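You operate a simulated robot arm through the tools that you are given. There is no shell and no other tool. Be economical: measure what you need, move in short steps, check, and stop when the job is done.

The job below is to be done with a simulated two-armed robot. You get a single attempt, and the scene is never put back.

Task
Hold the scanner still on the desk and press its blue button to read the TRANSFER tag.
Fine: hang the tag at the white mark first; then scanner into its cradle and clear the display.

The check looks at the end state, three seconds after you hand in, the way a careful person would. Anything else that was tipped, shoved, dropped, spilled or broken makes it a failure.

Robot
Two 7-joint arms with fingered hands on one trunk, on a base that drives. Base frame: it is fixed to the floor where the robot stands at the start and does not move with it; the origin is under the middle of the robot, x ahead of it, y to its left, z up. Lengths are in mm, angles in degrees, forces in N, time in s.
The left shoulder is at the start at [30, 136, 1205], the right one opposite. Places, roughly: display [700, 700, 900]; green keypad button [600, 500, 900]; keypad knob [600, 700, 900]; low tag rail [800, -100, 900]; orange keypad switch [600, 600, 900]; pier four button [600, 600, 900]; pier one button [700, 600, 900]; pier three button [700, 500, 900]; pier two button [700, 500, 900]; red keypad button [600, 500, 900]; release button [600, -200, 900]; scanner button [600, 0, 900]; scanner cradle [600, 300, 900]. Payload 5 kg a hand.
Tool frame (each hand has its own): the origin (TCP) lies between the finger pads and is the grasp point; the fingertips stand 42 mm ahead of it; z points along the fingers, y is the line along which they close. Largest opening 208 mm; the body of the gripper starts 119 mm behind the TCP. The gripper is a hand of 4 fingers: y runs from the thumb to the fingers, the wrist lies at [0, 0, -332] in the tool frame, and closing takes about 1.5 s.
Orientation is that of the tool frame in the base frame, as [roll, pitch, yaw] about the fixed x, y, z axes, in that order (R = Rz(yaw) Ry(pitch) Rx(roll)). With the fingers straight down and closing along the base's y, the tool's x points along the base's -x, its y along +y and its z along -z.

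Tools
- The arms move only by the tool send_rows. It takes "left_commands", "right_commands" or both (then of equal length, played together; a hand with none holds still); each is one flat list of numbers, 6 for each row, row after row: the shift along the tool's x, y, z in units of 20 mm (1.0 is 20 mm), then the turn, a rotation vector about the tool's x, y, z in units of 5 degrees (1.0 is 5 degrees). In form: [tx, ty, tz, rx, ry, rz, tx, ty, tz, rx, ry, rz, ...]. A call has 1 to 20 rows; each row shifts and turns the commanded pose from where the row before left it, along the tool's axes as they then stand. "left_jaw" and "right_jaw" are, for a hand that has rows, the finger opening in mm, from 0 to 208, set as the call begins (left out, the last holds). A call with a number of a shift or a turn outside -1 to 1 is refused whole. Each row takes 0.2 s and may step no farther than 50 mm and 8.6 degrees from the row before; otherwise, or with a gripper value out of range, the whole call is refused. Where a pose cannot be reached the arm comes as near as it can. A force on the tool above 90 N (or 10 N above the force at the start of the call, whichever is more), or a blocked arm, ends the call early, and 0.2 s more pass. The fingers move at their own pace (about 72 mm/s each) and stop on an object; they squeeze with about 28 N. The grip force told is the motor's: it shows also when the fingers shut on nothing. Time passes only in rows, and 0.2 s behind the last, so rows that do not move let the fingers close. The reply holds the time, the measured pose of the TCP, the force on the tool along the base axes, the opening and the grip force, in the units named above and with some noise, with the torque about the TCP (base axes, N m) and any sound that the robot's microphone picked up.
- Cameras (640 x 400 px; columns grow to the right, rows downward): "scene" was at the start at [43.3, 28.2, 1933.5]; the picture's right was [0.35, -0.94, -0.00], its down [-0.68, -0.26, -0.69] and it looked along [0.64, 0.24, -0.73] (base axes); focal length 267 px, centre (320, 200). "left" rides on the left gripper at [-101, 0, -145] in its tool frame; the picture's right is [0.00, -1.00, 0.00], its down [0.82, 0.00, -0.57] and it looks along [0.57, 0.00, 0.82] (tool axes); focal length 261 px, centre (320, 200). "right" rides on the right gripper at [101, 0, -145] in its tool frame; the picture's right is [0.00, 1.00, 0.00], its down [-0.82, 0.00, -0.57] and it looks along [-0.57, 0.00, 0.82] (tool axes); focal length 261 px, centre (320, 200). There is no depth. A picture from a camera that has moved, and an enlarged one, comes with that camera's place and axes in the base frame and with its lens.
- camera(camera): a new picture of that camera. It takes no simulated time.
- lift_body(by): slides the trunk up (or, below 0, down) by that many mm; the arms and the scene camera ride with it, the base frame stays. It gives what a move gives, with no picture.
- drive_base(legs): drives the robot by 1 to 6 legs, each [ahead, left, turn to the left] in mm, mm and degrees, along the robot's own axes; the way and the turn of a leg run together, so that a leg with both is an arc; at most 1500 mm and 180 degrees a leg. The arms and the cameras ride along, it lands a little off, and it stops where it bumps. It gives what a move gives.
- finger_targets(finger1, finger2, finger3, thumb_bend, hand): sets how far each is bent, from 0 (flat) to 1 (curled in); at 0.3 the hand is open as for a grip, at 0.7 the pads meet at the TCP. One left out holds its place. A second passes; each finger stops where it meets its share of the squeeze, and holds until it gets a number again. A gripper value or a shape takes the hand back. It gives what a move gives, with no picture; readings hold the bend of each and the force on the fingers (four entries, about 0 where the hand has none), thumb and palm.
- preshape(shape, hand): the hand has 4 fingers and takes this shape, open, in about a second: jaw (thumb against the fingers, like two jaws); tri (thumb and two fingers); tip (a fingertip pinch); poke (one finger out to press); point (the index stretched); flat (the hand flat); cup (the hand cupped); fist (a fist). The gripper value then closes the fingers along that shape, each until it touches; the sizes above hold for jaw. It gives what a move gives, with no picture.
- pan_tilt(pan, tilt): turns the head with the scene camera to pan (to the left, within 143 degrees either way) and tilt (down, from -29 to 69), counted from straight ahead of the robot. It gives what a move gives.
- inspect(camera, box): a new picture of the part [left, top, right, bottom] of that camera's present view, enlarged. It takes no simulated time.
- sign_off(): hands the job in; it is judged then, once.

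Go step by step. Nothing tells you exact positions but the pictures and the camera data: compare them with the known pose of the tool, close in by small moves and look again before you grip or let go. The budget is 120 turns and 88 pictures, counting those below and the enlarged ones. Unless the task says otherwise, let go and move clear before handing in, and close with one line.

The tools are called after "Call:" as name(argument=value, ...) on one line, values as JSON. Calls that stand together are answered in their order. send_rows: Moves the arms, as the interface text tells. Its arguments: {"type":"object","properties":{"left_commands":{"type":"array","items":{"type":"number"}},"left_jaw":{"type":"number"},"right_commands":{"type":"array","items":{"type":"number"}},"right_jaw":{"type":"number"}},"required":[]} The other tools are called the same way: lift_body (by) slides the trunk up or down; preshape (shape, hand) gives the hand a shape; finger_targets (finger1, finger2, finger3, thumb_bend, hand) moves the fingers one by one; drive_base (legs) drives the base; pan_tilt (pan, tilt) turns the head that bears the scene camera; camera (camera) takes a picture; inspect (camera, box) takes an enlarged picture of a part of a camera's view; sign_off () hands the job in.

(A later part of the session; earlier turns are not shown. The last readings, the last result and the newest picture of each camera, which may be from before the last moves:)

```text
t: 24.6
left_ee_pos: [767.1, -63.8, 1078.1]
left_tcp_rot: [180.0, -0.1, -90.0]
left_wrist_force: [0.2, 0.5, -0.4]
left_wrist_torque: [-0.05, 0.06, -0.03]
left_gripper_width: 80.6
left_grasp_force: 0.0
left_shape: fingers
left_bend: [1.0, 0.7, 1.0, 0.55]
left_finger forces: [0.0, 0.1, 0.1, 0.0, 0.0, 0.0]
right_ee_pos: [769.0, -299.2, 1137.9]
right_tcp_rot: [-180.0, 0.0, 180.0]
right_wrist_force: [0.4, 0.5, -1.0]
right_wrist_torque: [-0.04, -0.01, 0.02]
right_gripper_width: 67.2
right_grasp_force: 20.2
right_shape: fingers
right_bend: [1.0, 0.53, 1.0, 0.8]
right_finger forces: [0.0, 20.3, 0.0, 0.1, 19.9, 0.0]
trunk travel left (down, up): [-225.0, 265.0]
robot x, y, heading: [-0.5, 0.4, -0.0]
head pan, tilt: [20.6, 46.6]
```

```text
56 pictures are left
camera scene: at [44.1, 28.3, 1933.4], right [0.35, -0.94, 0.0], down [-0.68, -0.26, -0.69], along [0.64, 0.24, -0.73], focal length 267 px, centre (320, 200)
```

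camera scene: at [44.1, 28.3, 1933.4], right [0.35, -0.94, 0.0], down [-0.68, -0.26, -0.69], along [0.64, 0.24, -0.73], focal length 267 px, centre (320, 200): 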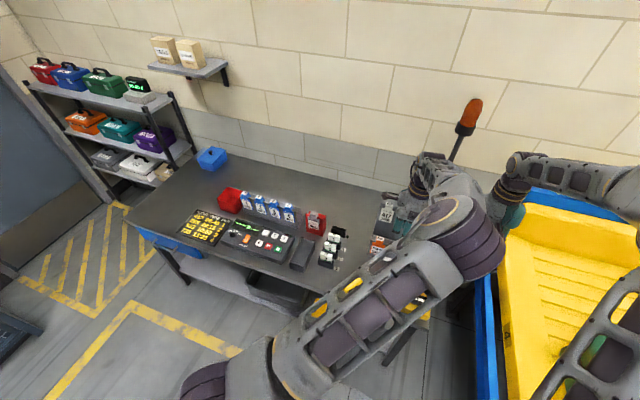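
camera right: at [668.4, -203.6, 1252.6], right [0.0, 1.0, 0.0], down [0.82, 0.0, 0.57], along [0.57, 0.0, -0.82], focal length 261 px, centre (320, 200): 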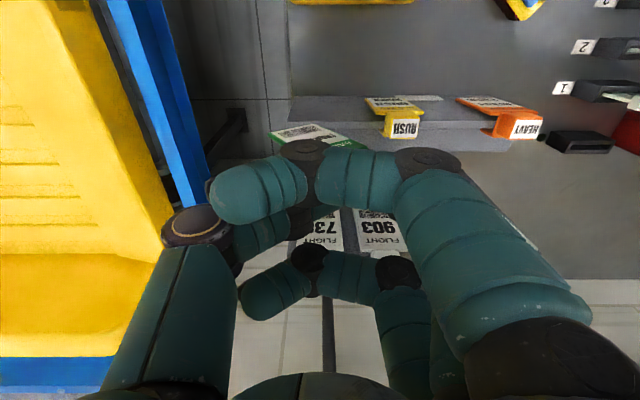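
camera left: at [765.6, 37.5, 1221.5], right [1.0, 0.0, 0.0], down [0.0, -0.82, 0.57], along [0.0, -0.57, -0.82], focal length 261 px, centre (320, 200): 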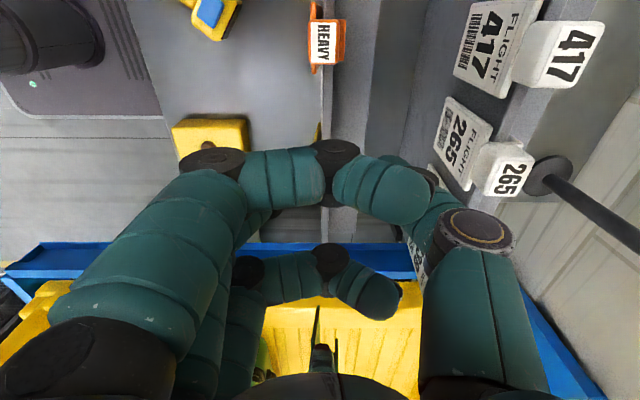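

The left hand clears both rails. I'll lower it so the finger sits just left of RUSH's tab, then push gently toward -y while watching the force.

Call:
send_rows(left_commands=[0, 0, 0.9, 0, 0, 0, 0, 0, 0.9, 0, 0, 0, 0, 0, 0.9, 0, 0, 0, 0, 0, 0.9, 0, 0, 0, 0, 0, 0.2, 0, 0, 0, 0, 0, 0, 0, 0, 0])

Call:
send_rows(left_commands=[0.4, 0, 0, 0, 0, 0, 0.4, 0, 0, 0, 0, 0, 0.4, 0, 0, 0, 0, 0, 0.3, 0, 0, 0, 0, 0, 0.3, 0, 0, 0, 0, 0, 0, 0, 0, 0, 0, 0])

Call:
camera(camera="right")

```text
t: 26.0
left_ee_pos: [768.9, -63.3, 1002.8]
left_tcp_rot: [180.0, 0.0, -89.9]
left_wrist_force: [0.1, -0.6, 0.7]
left_wrist_torque: [0.02, 0.02, 0.01]
left_gripper_width: 80.7
left_grasp_force: 0.0
left_shape: fingers
left_bend: [1.0, 0.7, 1.0, 0.55]
left_finger forces: [0.1, 0.0, 0.1, 0.0, 0.0, 0.0]
right_ee_pos: [768.7, -299.1, 1137.7]
right_tcp_rot: [-179.9, 0.0, -180.0]
right_wrist_force: [-0.6, -0.7, -0.5]
right_wrist_torque: [-0.01, 0.01, -0.01]
right_gripper_width: 67.4
right_grasp_force: 20.0
right_shape: fingers
right_bend: [1.0, 0.53, 1.0, 0.8]
right_finger forces: [0.0, 20.3, 0.0, 0.0, 19.9, 0.1]
trunk travel left (down, up): [-225.0, 265.0]
robot x, y, heading: [-1.2, 0.1, 0.1]
head pan, tilt: [20.6, 46.6]
```

```text
t: 27.4
left_ee_pos: [766.5, -101.5, 1004.2]
left_tcp_rot: [-180.0, 0.0, -89.9]
left_wrist_force: [0.3, -0.3, -0.4]
left_wrist_torque: [-0.02, 0.0, 0.02]
left_gripper_width: 80.6
left_grasp_force: 0.1
left_shape: fingers
left_bend: [1.0, 0.7, 1.0, 0.55]
left_finger forces: [0.1, 0.0, 0.1, 0.0, 0.0, 0.0]
right_ee_pos: [768.0, -299.6, 1138.3]
right_tcp_rot: [-180.0, 0.0, 179.9]
right_wrist_force: [-0.3, 0.9, -1.6]
right_wrist_torque: [-0.05, 0.02, 0.01]
right_gripper_width: 67.0
right_grasp_force: 20.1
right_shape: fingers
right_bend: [1.0, 0.53, 1.0, 0.8]
right_finger forces: [0.1, 20.3, 0.0, 0.0, 19.8, 0.1]
trunk travel left (down, up): [-225.0, 265.0]
robot x, y, heading: [-2.0, 0.2, -0.1]
head pan, tilt: [20.6, 46.6]
```

```text
55 pictures are left
camera right: at [667.9, -298.6, 1283.1], right [0.0, 1.0, 0.0], down [0.82, 0.0, 0.57], along [0.57, 0.0, -0.82], focal length 261 px, centre (320, 200)
```

right: 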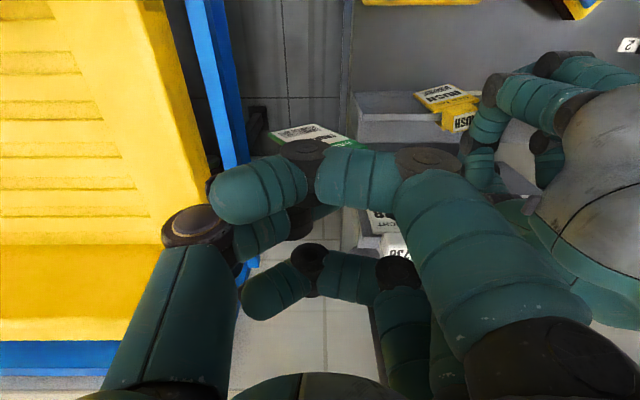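

RUSH is back at y about -128, its original place. I'll retract the left hand up and away, then bring TRANSFER back over the mark.

Call:
send_rows(left_commands=[-0.6, 0, 0, 0, 0, 0, -0.2, 0, -0.9, 0, 0, 0, 0, 0, -1, 0, 0, 0, 0, 0, -1, 0, 0, 0, 0, 0, -1, 0, 0, 0, 0, 0, -1, 0, 0, 0, 0, 0, -1, 0, 0, 0, -1, 0.5, -0.5, 0, 0, 0, -1, 0.5, -0.5, 0, 0, 0, -1, 0.5, -0.5, 0, 0, 0, -1, 0.5, -0.5, 0, 0, 0, -1, 0.5, -0.3, 0, 0, 0, -1, 0.5, 0, 0, 0, 0, -1, 0.5, 0, 0, 0, 0, -1, 0.5, 0, 0, 0, 0, -1, 0.5, 0, 0, 0, 0, -1, 0.5, 0, 0, 0, 0, -1, 0.5, 0, 0, 0, 0, -1, 0.5, 0, 0, 0, 0, -1, 0.5, 0, 0, 0, 0])

Call:
send_rows(left_commands=[-1, 0.3, 0, 0, 0, 0, -1, 0.3, 0, 0, 0, 0, -1, 0.3, 0, 0, 0, 0, -1, 0, 0, 0, 0, 0, -1, 0, 0, 0, 0, 0, 0, 0, 0, 0, 0, 0, 0, 0, 0, 0, 0, 0, 0, 0, 0, 0, 0, 0, 0, 0, 0, 0, 0, 0, 0, 0, 0, 0, 0, 0, 0, 0, 0, 0, 0, 0, 0, 0, 0, 0, 0, 0], right_commands=[0, 1, 0, 0, 0, 0, 0, 1, 0, 0, 0, 0, 0, 1, 0, 0, 0, 0, 0, 1, 0, 0, 0, 0, 0, 1, 0, 0, 0, 0, 0, 1, 0, 0, 0, 0, 0, 1, 0, 0, 0, 0, 0, 1, 0, 0, 0, 0, 0, 1, 0, 0, 0, 0, 0, 1, 0, 0, 0, 0, 0, 1, 0, 0, 0, 0, 0, 0.7, 0, 0, 0, 0])

Call:
camera(camera="scene")

Call:
inspect(camera="scene", box=[360, 190, 470, 265])

Call:
inspect(camera="right", box=[180, 60, 500, 260])

```text
t: 31.6
left_ee_pos: [637.3, 176.2, 1168.3]
left_tcp_rot: [-180.0, -0.1, -90.0]
left_wrist_force: [-1.1, 1.2, -0.7]
left_wrist_torque: [-0.04, -0.06, 0.03]
left_gripper_width: 80.9
left_grasp_force: 0.0
left_shape: fingers
left_bend: [1.0, 0.7, 1.0, 0.55]
left_finger forces: [0.0, 0.1, 0.0, 0.1, 0.0, 0.0]
right_ee_pos: [769.7, -298.4, 1138.5]
right_tcp_rot: [-180.0, 0.0, -179.9]
right_wrist_force: [-0.6, 0.8, -0.4]
right_wrist_torque: [-0.05, 0.02, -0.01]
right_gripper_width: 67.0
right_grasp_force: 20.3
right_shape: fingers
right_bend: [1.0, 0.53, 1.0, 0.8]
right_finger forces: [0.0, 20.3, 0.0, 0.0, 19.8, 0.0]
trunk travel left (down, up): [-225.0, 265.0]
robot x, y, heading: [-0.4, -0.4, 0.0]
head pan, tilt: [20.6, 46.6]
```

```text
t: 34.2
left_ee_pos: [618.6, 275.7, 1169.3]
left_tcp_rot: [179.9, 0.0, -90.0]
left_wrist_force: [-0.6, 0.6, 0.2]
left_wrist_torque: [-0.04, 0.01, 0.01]
left_gripper_width: 80.8
left_grasp_force: 0.1
left_shape: fingers
left_bend: [1.0, 0.7, 1.0, 0.55]
left_finger forces: [0.1, 0.1, 0.0, 0.0, 0.1, 0.0]
right_ee_pos: [771.5, -67.0, 1139.4]
right_tcp_rot: [180.0, 0.0, 180.0]
right_wrist_force: [0.5, -0.4, -1.9]
right_wrist_torque: [-0.03, 0.0, 0.04]
right_gripper_width: 67.3
right_grasp_force: 20.2
right_shape: fingers
right_bend: [1.0, 0.53, 1.0, 0.8]
right_finger forces: [0.0, 20.4, 0.1, 0.1, 20.1, 0.1]
trunk travel left (down, up): [-225.0, 265.0]
robot x, y, heading: [-0.4, -0.8, -0.0]
head pan, tilt: [20.6, 46.6]
```

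```text
54 pictures are left
camera scene: at [43.4, 28.6, 1933.5], right [0.35, -0.94, 0.0], down [-0.68, -0.26, -0.69], along [0.64, 0.24, -0.73], focal length 267 px, centre (320, 200)
```

scene: 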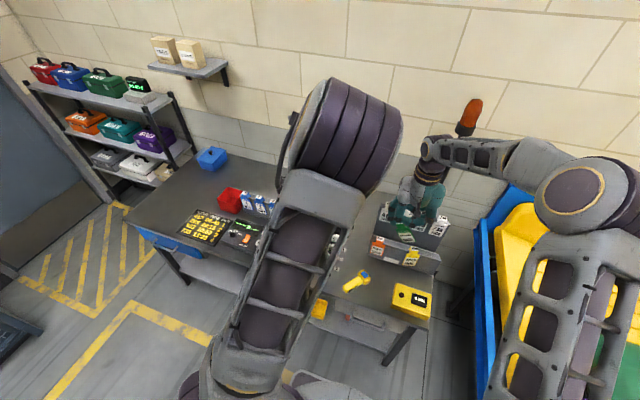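

```text
5.33 times, centred on (415, 228) of scene
camera zoom: at [43.4, 28.6, 1933.5], right [0.35, -0.94, 0.0], down [-0.68, -0.26, -0.69], along [0.64, 0.24, -0.73], focal length 1424 px, centre (-187, 53)
```

zoom: 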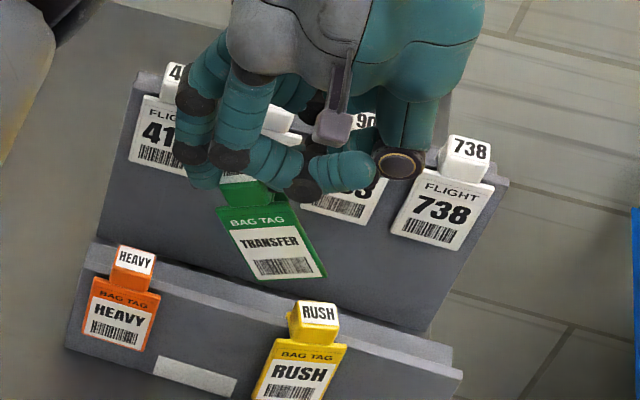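

```text
2.00 times, centred on (340, 160) of right
camera zoom: at [668.6, -66.0, 1283.5], right [0.0, 1.0, 0.0], down [0.82, 0.0, 0.57], along [0.57, 0.0, -0.82], focal length 521 px, centre (280, 280)
```

zoom: 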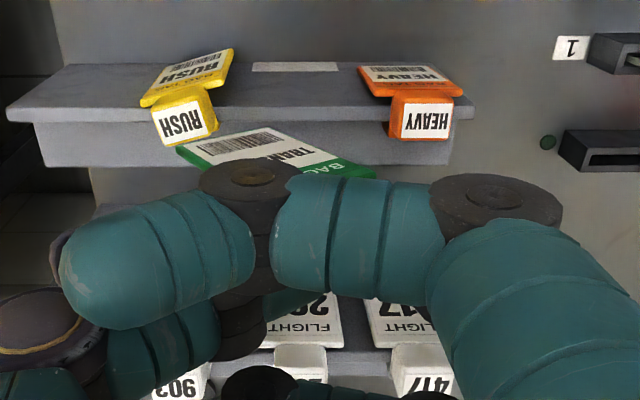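

TRANSFER has tilted roughly 30° in the unbalanced pinch and RUSH is slightly yawed. I'll take TRANSFER back to the free right end of the rail, rotate it roughly upright, and rehang it there for a balanced regrasp.

Call:
send_rows(right_commands=[0, -1, 0, 0, 0, 0, 0, -1, 0, 0, 0, 0, 0, -1, 0, 0, 0, 0, 0, -1, 0, 0, 0, 0, 0, -1, 0, 0, 0, 0, 0, -1, 0, 0, 0, 0, 0, -1, 0, 0, 0, 0, 0, -1, 0, 0, 0, 0, 0, 0, 0, -1, 0, 0, 0, 0, 0, -1, 0, 0, 0, 0, 0, -1, 0, 0, 0, 0, 0, -1, 0, 0, 0, 0, 0, -1, 0, 0, 0, 0, 0, 0, 0, 0])

Call:
inspect(camera="scene", box=[370, 180, 490, 280])

Call:
camera(camera="right")

```text
t: 37.2
left_ee_pos: [617.3, 275.8, 1170.1]
left_tcp_rot: [-180.0, -0.1, -90.0]
left_wrist_force: [-0.2, 0.7, -0.4]
left_wrist_torque: [-0.05, -0.03, -0.03]
left_gripper_width: 80.9
left_grasp_force: 0.0
left_shape: fingers
left_bend: [1.0, 0.7, 1.0, 0.55]
left_finger forces: [0.1, 0.0, 0.0, 0.0, 0.0, 0.0]
right_ee_pos: [770.5, -223.7, 1139.6]
right_tcp_rot: [155.0, -0.1, 180.0]
right_wrist_force: [-0.4, 0.5, -0.9]
right_wrist_torque: [-0.07, -0.01, -0.01]
right_gripper_width: 67.0
right_grasp_force: 20.4
right_shape: fingers
right_bend: [1.0, 0.53, 1.0, 0.8]
right_finger forces: [0.0, 20.5, 0.1, 0.0, 20.3, 0.0]
trunk travel left (down, up): [-225.0, 265.0]
robot x, y, heading: [-2.7, -1.1, 0.1]
head pan, tilt: [20.6, 46.6]
```

```text
4.00 times, centred on (430, 230) of scene
camera zoom: at [43.2, 29.2, 1933.5], right [0.35, -0.94, 0.0], down [-0.68, -0.26, -0.69], along [0.64, 0.24, -0.73], focal length 1068 px, centre (-120, 80)
```

zoom: 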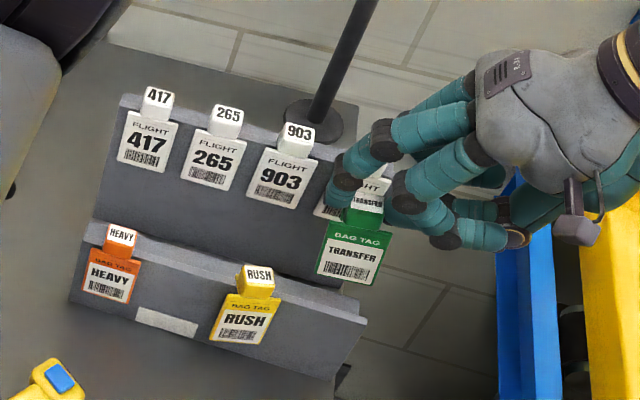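

```text
50 pictures are left
camera right: at [668.2, -285.7, 1271.4], right [0.0, 0.91, 0.42], down [0.82, -0.24, 0.52], along [0.57, 0.34, -0.74], focal length 261 px, centre (320, 200)
```

right: 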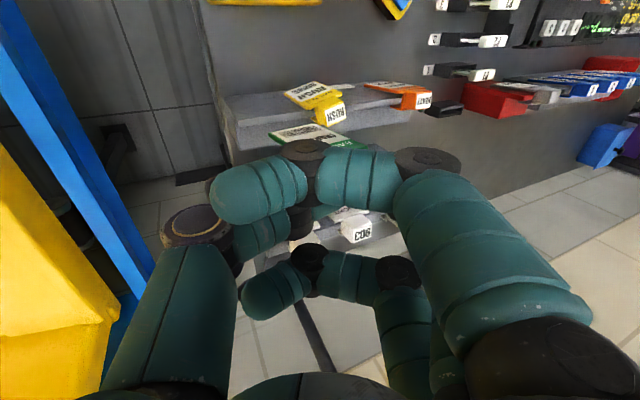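

The tag now hangs nearly upright. I'll lower it toward the rail at y about -205 in stages.

Call:
send_rows(right_commands=[0, -0.614, 0.818, 0, 0, 0, 0, -0.614, 0.818, 0, 0, 0, 0, -0.614, 0.818, 0, 0, 0, 0, -0.614, 0.818, 0, 0, 0, 0, -0.614, 0.818, 0, 0, 0, 0, 0, 0, 0, 0, 0])

Call:
inspect(camera="scene", box=[390, 205, 470, 275])

Call:
inspect(camera="right", box=[220, 60, 460, 210])

```text
t: 38.6
left_ee_pos: [616.2, 275.3, 1169.1]
left_tcp_rot: [-180.0, 0.0, -90.0]
left_wrist_force: [0.2, 0.0, -0.1]
left_wrist_torque: [0.01, -0.06, 0.01]
left_gripper_width: 80.7
left_grasp_force: 0.0
left_shape: fingers
left_bend: [1.0, 0.7, 1.0, 0.55]
left_finger forces: [0.0, 0.0, 0.0, 0.0, 0.0, 0.0]
right_ee_pos: [768.7, -245.8, 1038.9]
right_tcp_rot: [155.0, 0.1, 180.0]
right_wrist_force: [-0.1, 1.1, -0.2]
right_wrist_torque: [-0.02, -0.05, 0.02]
right_gripper_width: 67.0
right_grasp_force: 20.0
right_shape: fingers
right_bend: [1.0, 0.53, 1.0, 0.8]
right_finger forces: [0.0, 20.5, 0.0, 0.0, 20.4, 0.0]
trunk travel left (down, up): [-225.0, 265.0]
robot x, y, heading: [-0.9, -1.3, -0.1]
head pan, tilt: [20.6, 46.6]
```

```text
5.71 times, centred on (430, 240) of scene
camera zoom: at [42.8, 28.3, 1933.5], right [0.35, -0.94, 0.0], down [-0.68, -0.26, -0.69], along [0.64, 0.24, -0.73], focal length 1526 px, centre (-309, -29)
```

zoom: 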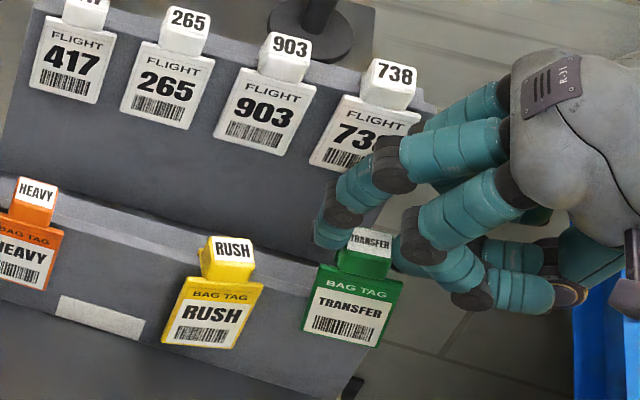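

```text
2.67 times, centred on (340, 135) of right
camera zoom: at [667.8, -306.1, 1170.6], right [0.0, 0.91, 0.42], down [0.82, -0.24, 0.52], along [0.57, 0.34, -0.74], focal length 695 px, centre (267, 373)
```

zoom: 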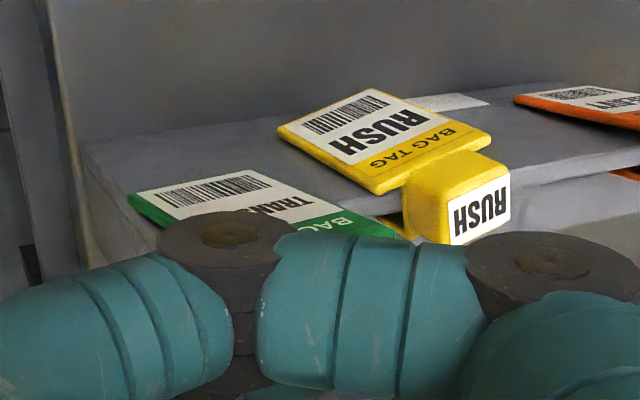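

The tag is aligned with its old place, about 45 mm above it. I'll lower slowly while watching the force.

Call:
send_rows(right_commands=[0, -0.25, 0.54, 0, 0, 0, 0, -0.25, 0.54, 0, 0, 0, 0, -0.2, 0.45, 0, 0, 0, 0, 0, 0, 0, 0, 0])

Call:
inspect(camera="scene", box=[400, 225, 464, 275])

Call:
inspect(camera="right", box=[220, 60, 460, 210])

```text
t: 39.6
left_ee_pos: [616.8, 274.2, 1169.1]
left_tcp_rot: [179.9, -0.1, -90.0]
left_wrist_force: [-0.5, 0.6, -0.1]
left_wrist_torque: [0.0, -0.01, -0.02]
left_gripper_width: 80.7
left_grasp_force: 0.1
left_shape: fingers
left_bend: [1.0, 0.7, 1.0, 0.55]
left_finger forces: [0.0, 0.1, 0.1, 0.0, 0.0, 0.1]
right_ee_pos: [768.4, -246.3, 1004.5]
right_tcp_rot: [155.0, 0.0, 180.0]
right_wrist_force: [-0.4, 1.3, 0.0]
right_wrist_torque: [-0.04, 0.0, 0.01]
right_gripper_width: 67.1
right_grasp_force: 20.6
right_shape: fingers
right_bend: [1.0, 0.53, 1.0, 0.8]
right_finger forces: [0.0, 20.6, 0.1, 0.0, 20.4, 0.0]
trunk travel left (down, up): [-225.0, 265.0]
robot x, y, heading: [-2.0, -2.6, -0.2]
head pan, tilt: [20.6, 46.6]
```

```text
8.00 times, centred on (432, 250) of scene
camera zoom: at [42.9, 28.1, 1933.5], right [0.35, -0.94, 0.0], down [-0.68, -0.26, -0.69], along [0.64, 0.24, -0.73], focal length 2137 px, centre (-576, -200)
```

zoom: 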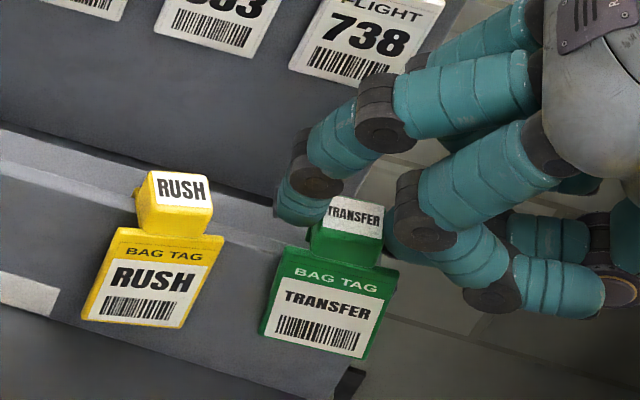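

```text
2.67 times, centred on (340, 135) of right
camera zoom: at [667.8, -306.9, 1136.6], right [0.0, 0.91, 0.42], down [0.82, -0.24, 0.52], along [0.57, 0.34, -0.74], focal length 695 px, centre (267, 373)
```

zoom: 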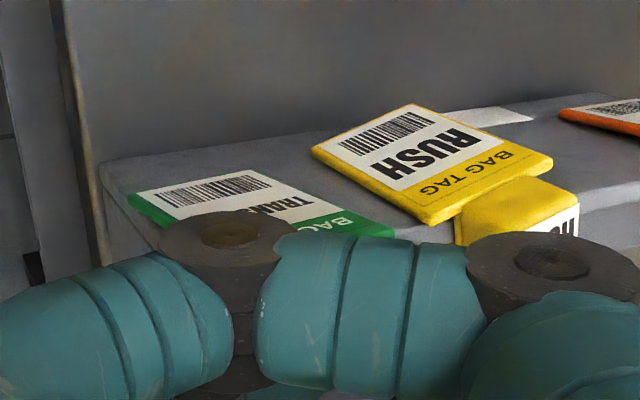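

About 17 mm remain, so I'll continue in small steps.

Call:
send_rows(right_commands=[0, -0.12, 0.27, 0, 0, 0, 0, -0.12, 0.27, 0, 0, 0, 0, -0.06, 0.14, 0, 0, 0, 0, -0.06, 0.14, 0, 0, 0, 0, 0, 0, 0, 0, 0])

Call:
inspect(camera="scene", box=[400, 225, 464, 275])

```text
t: 40.8
left_ee_pos: [618.0, 275.4, 1169.9]
left_tcp_rot: [-180.0, 0.1, -90.0]
left_wrist_force: [-0.1, -0.2, 0.2]
left_wrist_torque: [0.01, 0.01, 0.02]
left_gripper_width: 80.6
left_grasp_force: 0.0
left_shape: fingers
left_bend: [1.0, 0.7, 1.0, 0.55]
left_finger forces: [0.1, 0.1, 0.0, 0.0, 0.1, 0.0]
right_ee_pos: [770.0, -247.6, 986.6]
right_tcp_rot: [155.0, 0.1, 179.9]
right_wrist_force: [-0.3, -0.4, -0.5]
right_wrist_torque: [-0.04, 0.01, 0.01]
right_gripper_width: 67.1
right_grasp_force: 20.3
right_shape: fingers
right_bend: [1.0, 0.53, 1.0, 0.8]
right_finger forces: [0.1, 20.6, 0.0, 0.0, 20.4, 0.1]
trunk travel left (down, up): [-225.0, 265.0]
robot x, y, heading: [1.4, -0.9, -0.2]
head pan, tilt: [20.6, 46.6]
```

```text
8.00 times, centred on (432, 250) of scene
camera zoom: at [43.4, 28.0, 1933.5], right [0.35, -0.94, 0.0], down [-0.68, -0.26, -0.69], along [0.64, 0.24, -0.73], focal length 2137 px, centre (-576, -200)
```

zoom: 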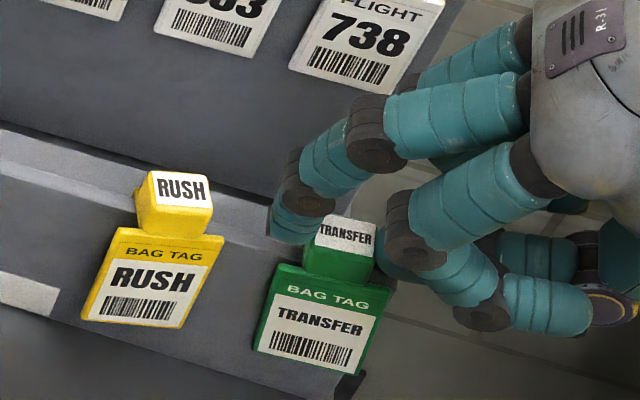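

It looks seated on the rail. I'll lower 3 mm more and release gently.

Call:
send_rows(right_commands=[0, -0.06, 0.14, 0, 0, 0, 0, 0, 0, 0, 0, 0])

Call:
finger_targets(hand="right", finger2=0.51, thumb_bend=0.66)

Call:
inspect(camera="scene", box=[400, 225, 464, 275])

```text
t: 41.4
left_ee_pos: [619.1, 274.2, 1168.8]
left_tcp_rot: [180.0, -0.1, -89.9]
left_wrist_force: [-0.1, 0.1, -0.3]
left_wrist_torque: [-0.01, -0.01, 0.03]
left_gripper_width: 80.8
left_grasp_force: 0.0
left_shape: fingers
left_bend: [1.0, 0.7, 1.0, 0.55]
left_finger forces: [0.0, 0.0, 0.1, 0.0, 0.0, 0.0]
right_ee_pos: [769.8, -247.4, 984.9]
right_tcp_rot: [154.9, 0.0, 180.0]
right_wrist_force: [-0.2, -3.2, 4.7]
right_wrist_torque: [0.24, -0.01, -0.01]
right_gripper_width: 67.0
right_grasp_force: 20.3
right_shape: fingers
right_bend: [1.0, 0.53, 1.0, 0.81]
right_finger forces: [0.0, 18.8, 0.0, 0.1, 21.8, 0.1]
trunk travel left (down, up): [-225.0, 265.0]
robot x, y, heading: [2.2, -0.8, -0.1]
head pan, tilt: [20.6, 46.6]
```

```text
t: 42.4
left_ee_pos: [616.2, 274.1, 1170.0]
left_tcp_rot: [-180.0, 0.0, -89.9]
left_wrist_force: [-0.2, -0.5, -0.4]
left_wrist_torque: [0.03, 0.01, 0.02]
left_gripper_width: 80.6
left_grasp_force: 0.1
left_shape: fingers
left_bend: [1.0, 0.7, 1.0, 0.55]
left_finger forces: [0.0, 0.0, 0.0, 0.0, 0.0, 0.0]
right_ee_pos: [769.6, -246.5, 985.4]
right_tcp_rot: [155.0, 0.0, 179.9]
right_wrist_force: [-0.4, 2.7, 21.1]
right_wrist_torque: [0.36, 0.01, -0.01]
right_gripper_width: 70.4
right_grasp_force: 11.0
right_shape: fingers
right_bend: [1.0, 0.51, 1.0, 0.73]
right_finger forces: [0.1, 0.1, 0.0, 0.0, 20.9, 0.1]
trunk travel left (down, up): [-225.0, 265.0]
robot x, y, heading: [0.3, -3.3, -0.0]
head pan, tilt: [20.6, 46.6]
```

```text
8.00 times, centred on (432, 250) of scene
camera zoom: at [41.5, 28.6, 1933.6], right [0.35, -0.94, 0.0], down [-0.68, -0.26, -0.69], along [0.64, 0.24, -0.73], focal length 2137 px, centre (-576, -200)
```

zoom: 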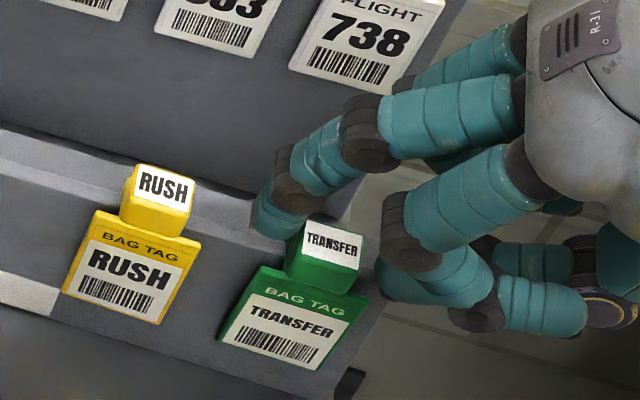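

TRANSFER is back on the rail, though RUSH was nudged about 10 mm. The thumb is pressing on the rail, so I'll lift straight up and check.

Call:
send_rows(right_commands=[0, 0.2, -0.45, 0, 0, 0, 0, 0.42, -0.9, 0, 0, 0, 0, 0.42, -0.9, 0, 0, 0, 0, 0.42, -0.9, 0, 0, 0, 0, 0.42, -0.9, 0, 0, 0, 0, 0, 0, 1, 0, 0, 0, 0, 0, 1, 0, 0, 0, 0, 0, 1, 0, 0, 0, 0, 0, 1, 0, 0, 0, 0, 0, 1, 0, 0])

Call:
inspect(camera="scene", box=[365, 215, 445, 265])

```text
t: 44.6
left_ee_pos: [618.8, 275.3, 1169.4]
left_tcp_rot: [180.0, 0.1, -90.0]
left_wrist_force: [1.0, 1.2, 0.3]
left_wrist_torque: [-0.12, 0.0, 0.02]
left_gripper_width: 80.6
left_grasp_force: 0.1
left_shape: fingers
left_bend: [1.0, 0.7, 1.0, 0.55]
left_finger forces: [0.0, 0.0, 0.0, 0.1, 0.0, 0.1]
right_ee_pos: [769.9, -247.6, 1073.8]
right_tcp_rot: [-179.9, 0.0, -180.0]
right_wrist_force: [0.0, 0.3, -0.1]
right_wrist_torque: [0.02, -0.01, -0.02]
right_gripper_width: 73.3
right_grasp_force: 0.1
right_shape: fingers
right_bend: [1.0, 0.51, 1.0, 0.66]
right_finger forces: [0.0, 0.1, 0.0, 0.0, 0.0, 0.1]
trunk travel left (down, up): [-225.0, 265.0]
robot x, y, heading: [2.2, 0.2, 0.0]
head pan, tilt: [20.6, 46.6]
```

```text
8.00 times, centred on (405, 240) of scene
camera zoom: at [43.5, 29.5, 1933.4], right [0.35, -0.94, 0.0], down [-0.68, -0.26, -0.69], along [0.64, 0.24, -0.73], focal length 2137 px, centre (-360, -120)
```

zoom: 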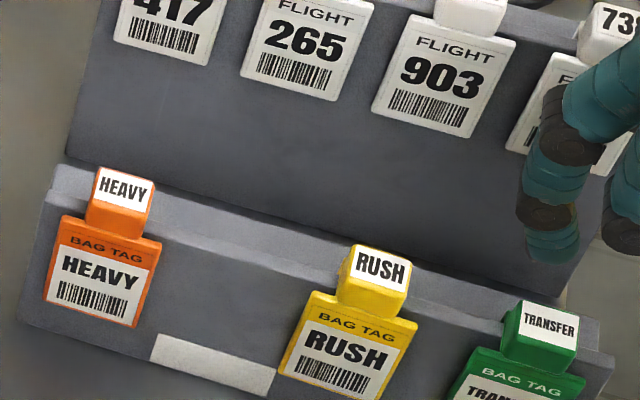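

TRANSFER hangs upright again and RUSH is about 12 mm off but straight. I'll regrasp TRANSFER with the pinch centred and small closing targets so the thumb can't overrun.

Call:
finger_targets(hand="right", finger2=0.63, thumb_bend=0.63)

Call:
send_rows(right_commands=[0, 0.9, 0, 0, 0, 0, 0, 0.9, 0, 0, 0, 0, 0, 0.45, 0, 0, 0, 0, 0, 0, 0.9, 0, 0, 0, 0, 0, 0.9, 0, 0, 0, 0, 0, 0.9, 0, 0, 0, 0, 0, 0.8, 0, 0, 0, 0, 0, 0, 0, 0, 0])

Call:
finger_targets(hand="right", finger2=0.67, thumb_bend=0.67)

Call:
inspect(camera="scene", box=[385, 215, 465, 265])

```text
t: 45.6
left_ee_pos: [618.5, 275.6, 1169.3]
left_tcp_rot: [179.9, 0.0, -90.0]
left_wrist_force: [0.8, 0.6, -1.3]
left_wrist_torque: [-0.01, -0.03, -0.01]
left_gripper_width: 80.7
left_grasp_force: 0.1
left_shape: fingers
left_bend: [1.0, 0.7, 1.0, 0.55]
left_finger forces: [0.0, 0.1, 0.1, 0.0, 0.1, 0.0]
right_ee_pos: [769.9, -248.0, 1073.6]
right_tcp_rot: [180.0, 0.0, 180.0]
right_wrist_force: [0.4, 0.2, -0.8]
right_wrist_torque: [0.01, -0.01, 0.01]
right_gripper_width: 74.9
right_grasp_force: 0.0
right_shape: fingers
right_bend: [1.0, 0.63, 1.0, 0.63]
right_finger forces: [0.0, 0.0, 0.0, 0.1, 0.0, 0.0]
trunk travel left (down, up): [-225.0, 265.0]
robot x, y, heading: [-1.4, -0.4, -0.1]
head pan, tilt: [20.6, 46.6]
```

```text
t: 47.4
left_ee_pos: [618.8, 275.2, 1169.0]
left_tcp_rot: [180.0, -0.1, -90.0]
left_wrist_force: [-0.4, 0.4, -0.4]
left_wrist_torque: [0.02, -0.01, -0.01]
left_gripper_width: 80.5
left_grasp_force: 0.1
left_shape: fingers
left_bend: [1.0, 0.7, 1.0, 0.55]
left_finger forces: [0.0, 0.0, 0.0, 0.0, 0.0, 0.0]
right_ee_pos: [769.8, -201.7, 1005.3]
right_tcp_rot: [-180.0, 0.0, -179.9]
right_wrist_force: [0.2, 0.1, 0.0]
right_wrist_torque: [-0.04, -0.02, -0.02]
right_gripper_width: 74.6
right_grasp_force: 0.3
right_shape: fingers
right_bend: [1.0, 0.63, 1.0, 0.63]
right_finger forces: [0.0, 0.0, 0.1, 0.1, 0.3, 0.0]
trunk travel left (down, up): [-225.0, 265.0]
robot x, y, heading: [1.0, 0.7, 0.2]
head pan, tilt: [20.6, 46.6]
```

```text
t: 48.4
left_ee_pos: [617.8, 274.7, 1168.8]
left_tcp_rot: [-180.0, 0.0, -90.1]
left_wrist_force: [-0.4, -0.1, -0.3]
left_wrist_torque: [0.0, -0.06, 0.01]
left_gripper_width: 80.8
left_grasp_force: 0.0
left_shape: fingers
left_bend: [1.0, 0.7, 1.0, 0.55]
left_finger forces: [0.0, 0.0, 0.0, 0.0, 0.0, 0.0]
right_ee_pos: [769.3, -200.6, 1004.5]
right_tcp_rot: [179.9, 0.0, -180.0]
right_wrist_force: [0.6, 0.4, -0.4]
right_wrist_torque: [-0.01, 0.03, 0.02]
right_gripper_width: 73.7
right_grasp_force: 5.3
right_shape: fingers
right_bend: [1.0, 0.64, 1.0, 0.66]
right_finger forces: [0.0, 5.2, 0.1, 0.0, 5.2, 0.0]
trunk travel left (down, up): [-225.0, 265.0]
robot x, y, heading: [0.4, 2.4, 0.1]
head pan, tilt: [20.6, 46.6]
```

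```text
8.00 times, centred on (425, 240) of scene
camera zoom: at [43.4, 28.1, 1933.5], right [0.35, -0.94, 0.0], down [-0.68, -0.26, -0.69], along [0.64, 0.24, -0.73], focal length 2137 px, centre (-520, -120)
```

zoom: 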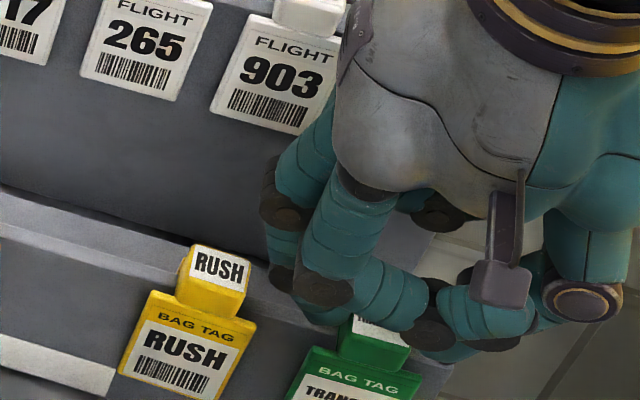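

The pinch is balanced at about 5 N each and RUSH is untouched. I'll firm it slightly, then lift a little and check.

Call:
finger_targets(hand="right", finger2=0.69, thumb_bend=0.68)

Call:
send_rows(right_commands=[0, 0, -0.4, 0, 0, 0, 0, 0, -0.8, 0, 0, 0, 0, 0, -0.9, 0, 0, 0, 0, 0, -0.9, 0, 0, 0, 0, 0, -0.9, 0, 0, 0, 0, 0, -0.9, 0, 0, 0, 0, 0, -0.9, 0, 0, 0, 0, 0, 0, 0, 0, 0])

Call:
inspect(camera="scene", box=[380, 195, 480, 265])

```text
t: 49.4
left_ee_pos: [617.8, 273.9, 1169.0]
left_tcp_rot: [179.9, 0.0, -89.9]
left_wrist_force: [0.6, 0.4, 0.7]
left_wrist_torque: [0.0, 0.04, 0.0]
left_gripper_width: 80.8
left_grasp_force: 0.0
left_shape: fingers
left_bend: [1.0, 0.7, 1.0, 0.55]
left_finger forces: [0.0, 0.0, 0.0, 0.1, 0.0, 0.1]
right_ee_pos: [768.2, -202.1, 1005.5]
right_tcp_rot: [-180.0, -0.1, -180.0]
right_wrist_force: [-0.5, 0.0, 0.5]
right_wrist_torque: [-0.02, 0.03, -0.03]
right_gripper_width: 73.5
right_grasp_force: 8.0
right_shape: fingers
right_bend: [1.0, 0.64, 1.0, 0.66]
right_finger forces: [0.0, 7.3, 0.0, 0.0, 7.4, 0.0]
trunk travel left (down, up): [-225.0, 265.0]
robot x, y, heading: [2.3, -0.7, 0.2]
head pan, tilt: [20.6, 46.6]
```

```text
t: 51.2
left_ee_pos: [617.0, 274.6, 1169.1]
left_tcp_rot: [-179.9, 0.0, -90.0]
left_wrist_force: [0.5, 0.5, 0.8]
left_wrist_torque: [0.01, 0.06, 0.0]
left_gripper_width: 80.6
left_grasp_force: 0.0
left_shape: fingers
left_bend: [1.0, 0.7, 1.0, 0.55]
left_finger forces: [0.0, 0.1, 0.0, 0.0, 0.0, 0.1]
right_ee_pos: [769.8, -201.1, 1118.9]
right_tcp_rot: [-179.9, -0.1, -180.0]
right_wrist_force: [0.4, 0.2, -1.3]
right_wrist_torque: [-0.02, 0.01, 0.0]
right_gripper_width: 73.4
right_grasp_force: 7.3
right_shape: fingers
right_bend: [1.0, 0.64, 1.0, 0.66]
right_finger forces: [0.0, 7.3, 0.1, 0.0, 7.3, 0.0]
trunk travel left (down, up): [-225.0, 265.0]
robot x, y, heading: [-1.3, -2.7, -0.1]
head pan, tilt: [20.6, 46.6]
```

```text
5.71 times, centred on (430, 230) of scene
camera zoom: at [44.0, 27.9, 1933.4], right [0.35, -0.94, 0.0], down [-0.68, -0.26, -0.69], along [0.64, 0.24, -0.73], focal length 1526 px, centre (-309, 29)
```

zoom: 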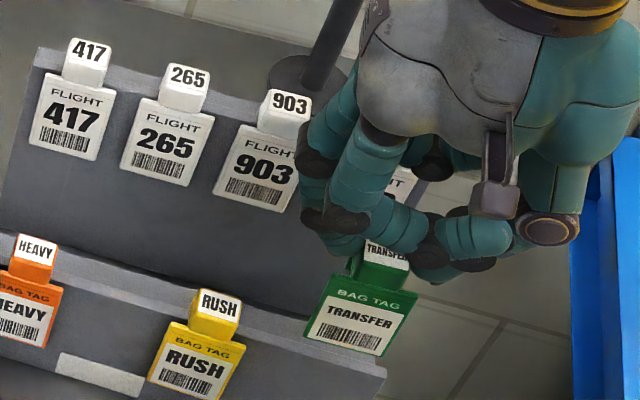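

TRANSFER now hangs upright in the grip. I'll carry it over the mark at y about -52 and lower partway.

Call:
send_rows(right_commands=[0, 0.93, 0, 0, 0, 0, 0, 0.93, 0, 0, 0, 0, 0, 0.93, 0, 0, 0, 0, 0, 0.93, 0, 0, 0, 0, 0, 0.93, 0, 0, 0, 0, 0, 0.93, 0, 0, 0, 0, 0, 0.93, 0, 0, 0, 0, 0, 0.92, 0, 0, 0, 0, 0, 0, 0.8, 0, 0, 0, 0, 0, 0.8, 0, 0, 0, 0, 0, 0.8, 0, 0, 0, 0, 0, 0.8, 0, 0, 0, 0, 0, 0, 0, 0, 0])

Call:
inspect(camera="scene", box=[360, 205, 440, 265])

Call:
inspect(camera="right", box=[200, 50, 480, 225])

```text
t: 54.0
left_ee_pos: [618.5, 274.2, 1170.2]
left_tcp_rot: [-179.9, 0.0, -90.0]
left_wrist_force: [-0.3, 0.6, 0.1]
left_wrist_torque: [0.01, -0.06, 0.01]
left_gripper_width: 80.4
left_grasp_force: 0.2
left_shape: fingers
left_bend: [1.0, 0.7, 1.0, 0.55]
left_finger forces: [0.1, 0.0, 0.1, 0.0, 0.0, 0.1]
right_ee_pos: [767.3, -54.4, 1051.2]
right_tcp_rot: [-179.9, 0.0, 179.9]
right_wrist_force: [-0.9, -0.6, -1.4]
right_wrist_torque: [-0.12, -0.01, 0.05]
right_gripper_width: 72.8
right_grasp_force: 7.2
right_shape: fingers
right_bend: [1.0, 0.66, 1.0, 0.67]
right_finger forces: [0.1, 6.2, 0.1, 0.1, 7.2, 0.0]
trunk travel left (down, up): [-225.0, 265.0]
robot x, y, heading: [-0.5, -2.7, 0.0]
head pan, tilt: [20.6, 46.6]
```

```text
6.67 times, centred on (400, 235) of scene
camera zoom: at [42.4, 28.2, 1933.5], right [0.35, -0.94, 0.0], down [-0.68, -0.26, -0.69], along [0.64, 0.24, -0.73], focal length 1781 px, centre (-213, -33)
```

zoom: 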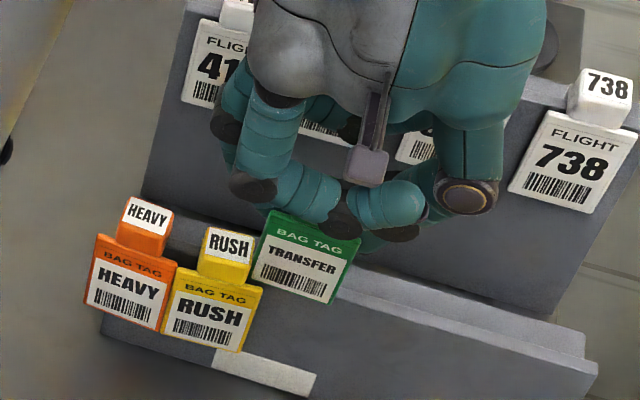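

```text
2.29 times, centred on (340, 138) of right
camera zoom: at [667.1, -54.2, 1197.5], right [0.0, 1.0, 0.0], down [0.82, 0.0, 0.57], along [0.57, 0.0, -0.82], focal length 596 px, centre (274, 343)
```

zoom: 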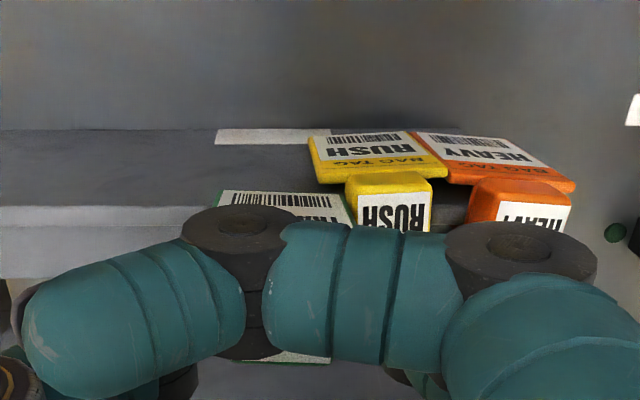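

I didn't lift high enough: TRANSFER's plate swept RUSH along the rail and it pushed HEAVY. RUSH is now at about y -6 and HEAVY at about y 45, instead of -128 and 20. I'll raise and park TRANSFER to the right, then move both tags back with the left hand using a front-to-back pinch.

Call:
send_rows(right_commands=[0, 0, -1, 0, 0, 0, 0, 0, -1, 0, 0, 0, 0, 0, -1, 0, 0, 0, 0, 0, -1, 0, 0, 0, 0, 0, -1, 0, 0, 0, 0, 0, -1, 0, 0, 0, 0, -1, -0.2, 0, 0, 0, 0, -1, 0, 0, 0, 0, 0, -1, 0, 0, 0, 0, 0, -1, 0, 0, 0, 0, 0, -1, 0, 0, 0, 0, 0, -1, 0, 0, 0, 0, 0, -1, 0, 0, 0, 0, 0, -1, 0, 0, 0, 0, 0, -1, 0, 0, 0, 0, 0, -1, 0, 0, 0, 0, 0, -1, 0, 0, 0, 0, 0, -1, 0, 0, 0, 0, 0, -1, 0, 0, 0, 0])

Call:
finger_targets(hand="left", finger2=0.62, thumb_bend=0.62)

Call:
send_rows(left_commands=[1, -0.6, -0.3, 0, 0, 0, 1, -0.6, -0.3, 0, 0, 0, 1, -0.6, -0.3, 0, 0, 0, 1, -0.6, -0.3, 0, 0, 0, 1, -0.6, -0.3, 0, 0, 0, 1, -0.6, 0, 0, 0, 0, 1, -0.6, 0, 0, 0, 0, 1, -0.6, 0, 0, 0, 0, 1, -0.6, 0, 0, 0, 0, 1, -0.6, 0, 0, 0, 0, 1, -0.6, 0, 0, 0, 0, 1, -0.6, 0, 0, 0, 0, 1, -0.5, 0, 0, 0, 0, 1, 0, 0, 0, 0, 0, 0, 0, 0, 0, 0, 0])

Call:
camera(camera="left")

Call:
camera(camera="right")

```text
t: 58.0
left_ee_pos: [617.0, 273.6, 1168.5]
left_tcp_rot: [-179.9, 0.1, -90.0]
left_wrist_force: [0.6, -0.8, 0.1]
left_wrist_torque: [0.08, -0.02, 0.04]
left_gripper_width: 80.5
left_grasp_force: 0.0
left_shape: fingers
left_bend: [1.0, 0.7, 1.0, 0.55]
left_finger forces: [0.0, 0.0, 0.0, 0.1, 0.0, 0.0]
right_ee_pos: [771.4, -313.2, 1177.1]
right_tcp_rot: [-180.0, 0.1, 180.0]
right_wrist_force: [0.9, 0.1, -1.2]
right_wrist_torque: [0.05, 0.02, 0.01]
right_gripper_width: 72.8
right_grasp_force: 6.7
right_shape: fingers
right_bend: [1.0, 0.66, 1.0, 0.67]
right_finger forces: [0.0, 5.9, 0.0, 0.0, 7.1, 0.1]
trunk travel left (down, up): [-225.0, 265.0]
robot x, y, heading: [1.1, 2.9, 0.0]
head pan, tilt: [20.6, 46.6]
```

```text
t: 59.0
left_ee_pos: [618.5, 274.0, 1168.7]
left_tcp_rot: [180.0, -0.1, -90.0]
left_wrist_force: [0.6, -0.2, -0.4]
left_wrist_torque: [-0.02, -0.01, 0.0]
left_gripper_width: 75.9
left_grasp_force: 0.1
left_shape: fingers
left_bend: [1.0, 0.62, 1.0, 0.62]
left_finger forces: [0.1, 0.0, 0.0, 0.1, 0.1, 0.0]
right_ee_pos: [772.2, -313.5, 1176.8]
right_tcp_rot: [-180.0, 0.0, 179.9]
right_wrist_force: [-0.1, 0.8, -0.7]
right_wrist_torque: [0.02, -0.04, -0.04]
right_gripper_width: 73.1
right_grasp_force: 6.4
right_shape: fingers
right_bend: [1.0, 0.66, 1.0, 0.67]
right_finger forces: [0.0, 6.0, 0.0, 0.0, 7.1, 0.1]
trunk travel left (down, up): [-225.0, 265.0]
robot x, y, heading: [-0.5, -0.4, -0.0]
head pan, tilt: [20.6, 46.6]
```

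```text
t: 62.2
left_ee_pos: [771.9, -4.3, 1198.6]
left_tcp_rot: [180.0, 0.0, -90.1]
left_wrist_force: [-0.1, 0.1, 0.7]
left_wrist_torque: [-0.1, 0.01, 0.01]
left_gripper_width: 75.7
left_grasp_force: 0.0
left_shape: fingers
left_bend: [1.0, 0.62, 1.0, 0.62]
left_finger forces: [0.0, 0.0, 0.1, 0.0, 0.0, 0.0]
right_ee_pos: [772.4, -311.9, 1177.0]
right_tcp_rot: [179.9, 0.0, -180.0]
right_wrist_force: [0.8, 0.8, -0.7]
right_wrist_torque: [-0.07, 0.02, 0.03]
right_gripper_width: 72.6
right_grasp_force: 6.4
right_shape: fingers
right_bend: [1.0, 0.66, 1.0, 0.67]
right_finger forces: [0.0, 5.9, 0.0, 0.1, 7.0, 0.0]
trunk travel left (down, up): [-225.0, 265.0]
robot x, y, heading: [1.1, 4.7, 0.3]
head pan, tilt: [20.6, 46.6]
```

```text
38 pictures are left
camera left: at [770.2, 97.8, 1342.0], right [1.0, 0.01, 0.0], down [0.0, -0.82, 0.57], along [0.0, -0.57, -0.82], focal length 261 px, centre (320, 200)
```

left: 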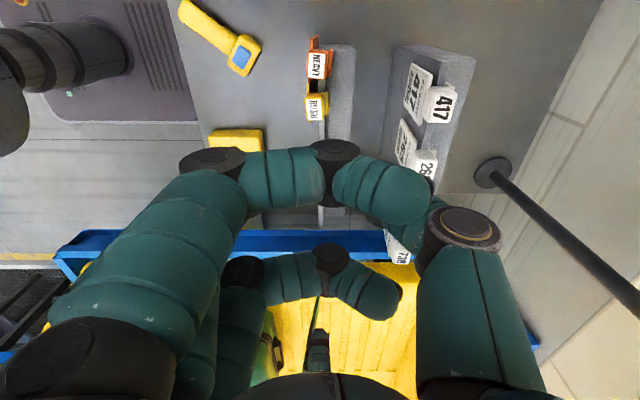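

```text
37 pictures are left
camera right: at [670.5, -310.8, 1322.2], right [0.0, 1.0, 0.0], down [0.82, 0.0, 0.57], along [0.57, 0.0, -0.82], focal length 261 px, centre (320, 200)
```

right: 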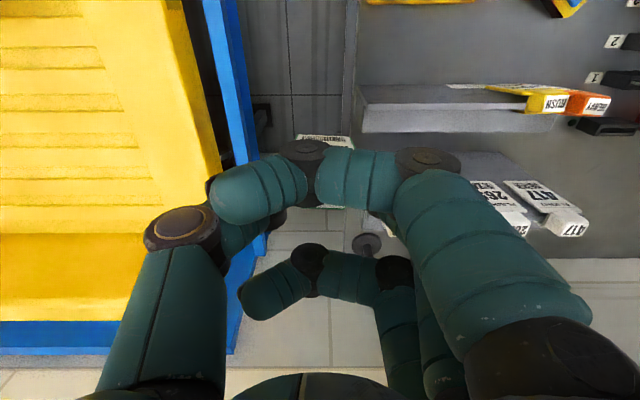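

RUSH is at y about -4.5, directly below the left hand. I'll descend and pinch RUSH's tab front-to-back with moderate targets.

Call:
send_rows(left_commands=[0, 0.08, 0.95, 0, 0, 0, 0, 0, 0.95, 0, 0, 0, 0, 0, 0.95, 0, 0, 0, 0, 0, 0.95, 0, 0, 0, 0, 0, 0.95, 0, 0, 0, 0, 0, 0.95, 0, 0, 0, 0, 0, 0.95, 0, 0, 0, 0, 0, 0.95, 0, 0, 0, 0, 0, 0.95, 0, 0, 0, 0, 0, 0.95, 0, 0, 0, 0, 0, 0.2, 0, 0, 0, 0, 0, 0, 0, 0, 0])

Call:
finger_targets(hand="left", finger2=0.69, thumb_bend=0.69)

```text
t: 64.8
left_ee_pos: [771.9, -7.1, 1003.4]
left_tcp_rot: [180.0, 0.0, -89.9]
left_wrist_force: [0.1, 0.5, -0.1]
left_wrist_torque: [-0.02, -0.01, -0.01]
left_gripper_width: 75.9
left_grasp_force: 0.1
left_shape: fingers
left_bend: [1.0, 0.62, 1.0, 0.62]
left_finger forces: [0.0, 0.1, 0.0, 0.0, 0.0, 0.1]
right_ee_pos: [771.9, -313.3, 1176.2]
right_tcp_rot: [179.9, 0.1, 179.9]
right_wrist_force: [-0.2, -0.6, -0.4]
right_wrist_torque: [-0.03, 0.0, -0.03]
right_gripper_width: 72.8
right_grasp_force: 6.0
right_shape: fingers
right_bend: [1.0, 0.66, 1.0, 0.67]
right_finger forces: [0.1, 5.9, 0.0, 0.0, 7.0, 0.1]
trunk travel left (down, up): [-225.0, 265.0]
robot x, y, heading: [-1.1, 1.5, 0.1]
head pan, tilt: [20.6, 46.6]
```

```text
t: 65.8
left_ee_pos: [771.8, -5.2, 1003.2]
left_tcp_rot: [180.0, 0.0, -90.0]
left_wrist_force: [0.2, 0.6, -0.6]
left_wrist_torque: [0.01, 0.05, 0.0]
left_gripper_width: 73.0
left_grasp_force: 6.3
left_shape: fingers
left_bend: [1.0, 0.65, 1.0, 0.68]
left_finger forces: [0.0, 6.7, 0.0, 0.0, 6.7, 0.0]
right_ee_pos: [771.4, -312.5, 1176.5]
right_tcp_rot: [-179.9, 0.0, 179.9]
right_wrist_force: [-0.7, 0.4, -0.6]
right_wrist_torque: [0.03, -0.01, -0.01]
right_gripper_width: 72.6
right_grasp_force: 6.4
right_shape: fingers
right_bend: [1.0, 0.66, 1.0, 0.67]
right_finger forces: [0.0, 5.9, 0.0, 0.0, 7.0, 0.1]
trunk travel left (down, up): [-225.0, 265.0]
robot x, y, heading: [1.9, -2.3, -0.1]
head pan, tilt: [20.6, 46.6]
```

RUSH is gripped evenly, so I'll slide it along the rail to y about -128 and release.

Call:
send_rows(left_commands=[0.5, 0, 0, 0, 0, 0, 0.7, 0, 0, 0, 0, 0, 0.7, 0, 0, 0, 0, 0, 0.7, 0, 0, 0, 0, 0, 0.7, 0, 0, 0, 0, 0, 0.7, 0, 0, 0, 0, 0, 0.7, 0, 0, 0, 0, 0, 0.7, 0, 0, 0, 0, 0, 0.5, 0, 0, 0, 0, 0, 0.23, 0, 0, 0, 0, 0, 0, 0, 0, 0, 0, 0])

Call:
camera(camera="right")

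```text
t: 68.2
left_ee_pos: [770.6, -128.5, 1002.6]
left_tcp_rot: [-180.0, 0.0, -90.0]
left_wrist_force: [-0.7, 0.1, -0.1]
left_wrist_torque: [-0.01, -0.01, -0.01]
left_gripper_width: 73.3
left_grasp_force: 7.1
left_shape: fingers
left_bend: [1.0, 0.65, 1.0, 0.68]
left_finger forces: [0.1, 6.9, 0.0, 0.0, 6.7, 0.0]
right_ee_pos: [770.8, -313.0, 1175.8]
right_tcp_rot: [-180.0, -0.1, -180.0]
right_wrist_force: [0.2, -0.3, -0.6]
right_wrist_torque: [-0.01, -0.01, -0.01]
right_gripper_width: 72.7
right_grasp_force: 6.4
right_shape: fingers
right_bend: [1.0, 0.66, 1.0, 0.67]
right_finger forces: [0.0, 5.9, 0.1, 0.1, 7.0, 0.0]
trunk travel left (down, up): [-225.0, 265.0]
robot x, y, heading: [0.9, 1.9, 0.3]
head pan, tilt: [20.6, 46.6]
```

```text
36 pictures are left
camera right: at [670.2, -312.0, 1322.0], right [0.0, 1.0, 0.0], down [0.82, 0.0, 0.57], along [0.57, 0.0, -0.82], focal length 261 px, centre (320, 200)
```

right: 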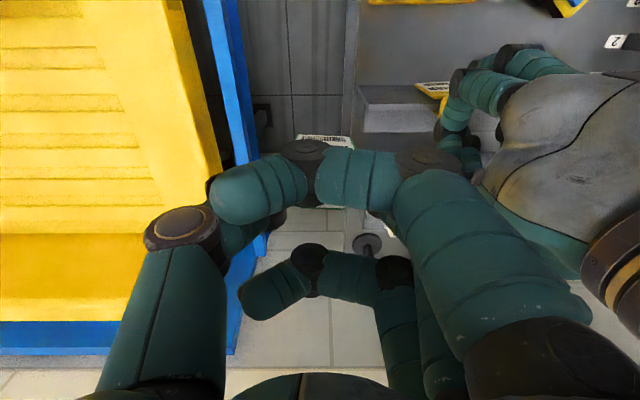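

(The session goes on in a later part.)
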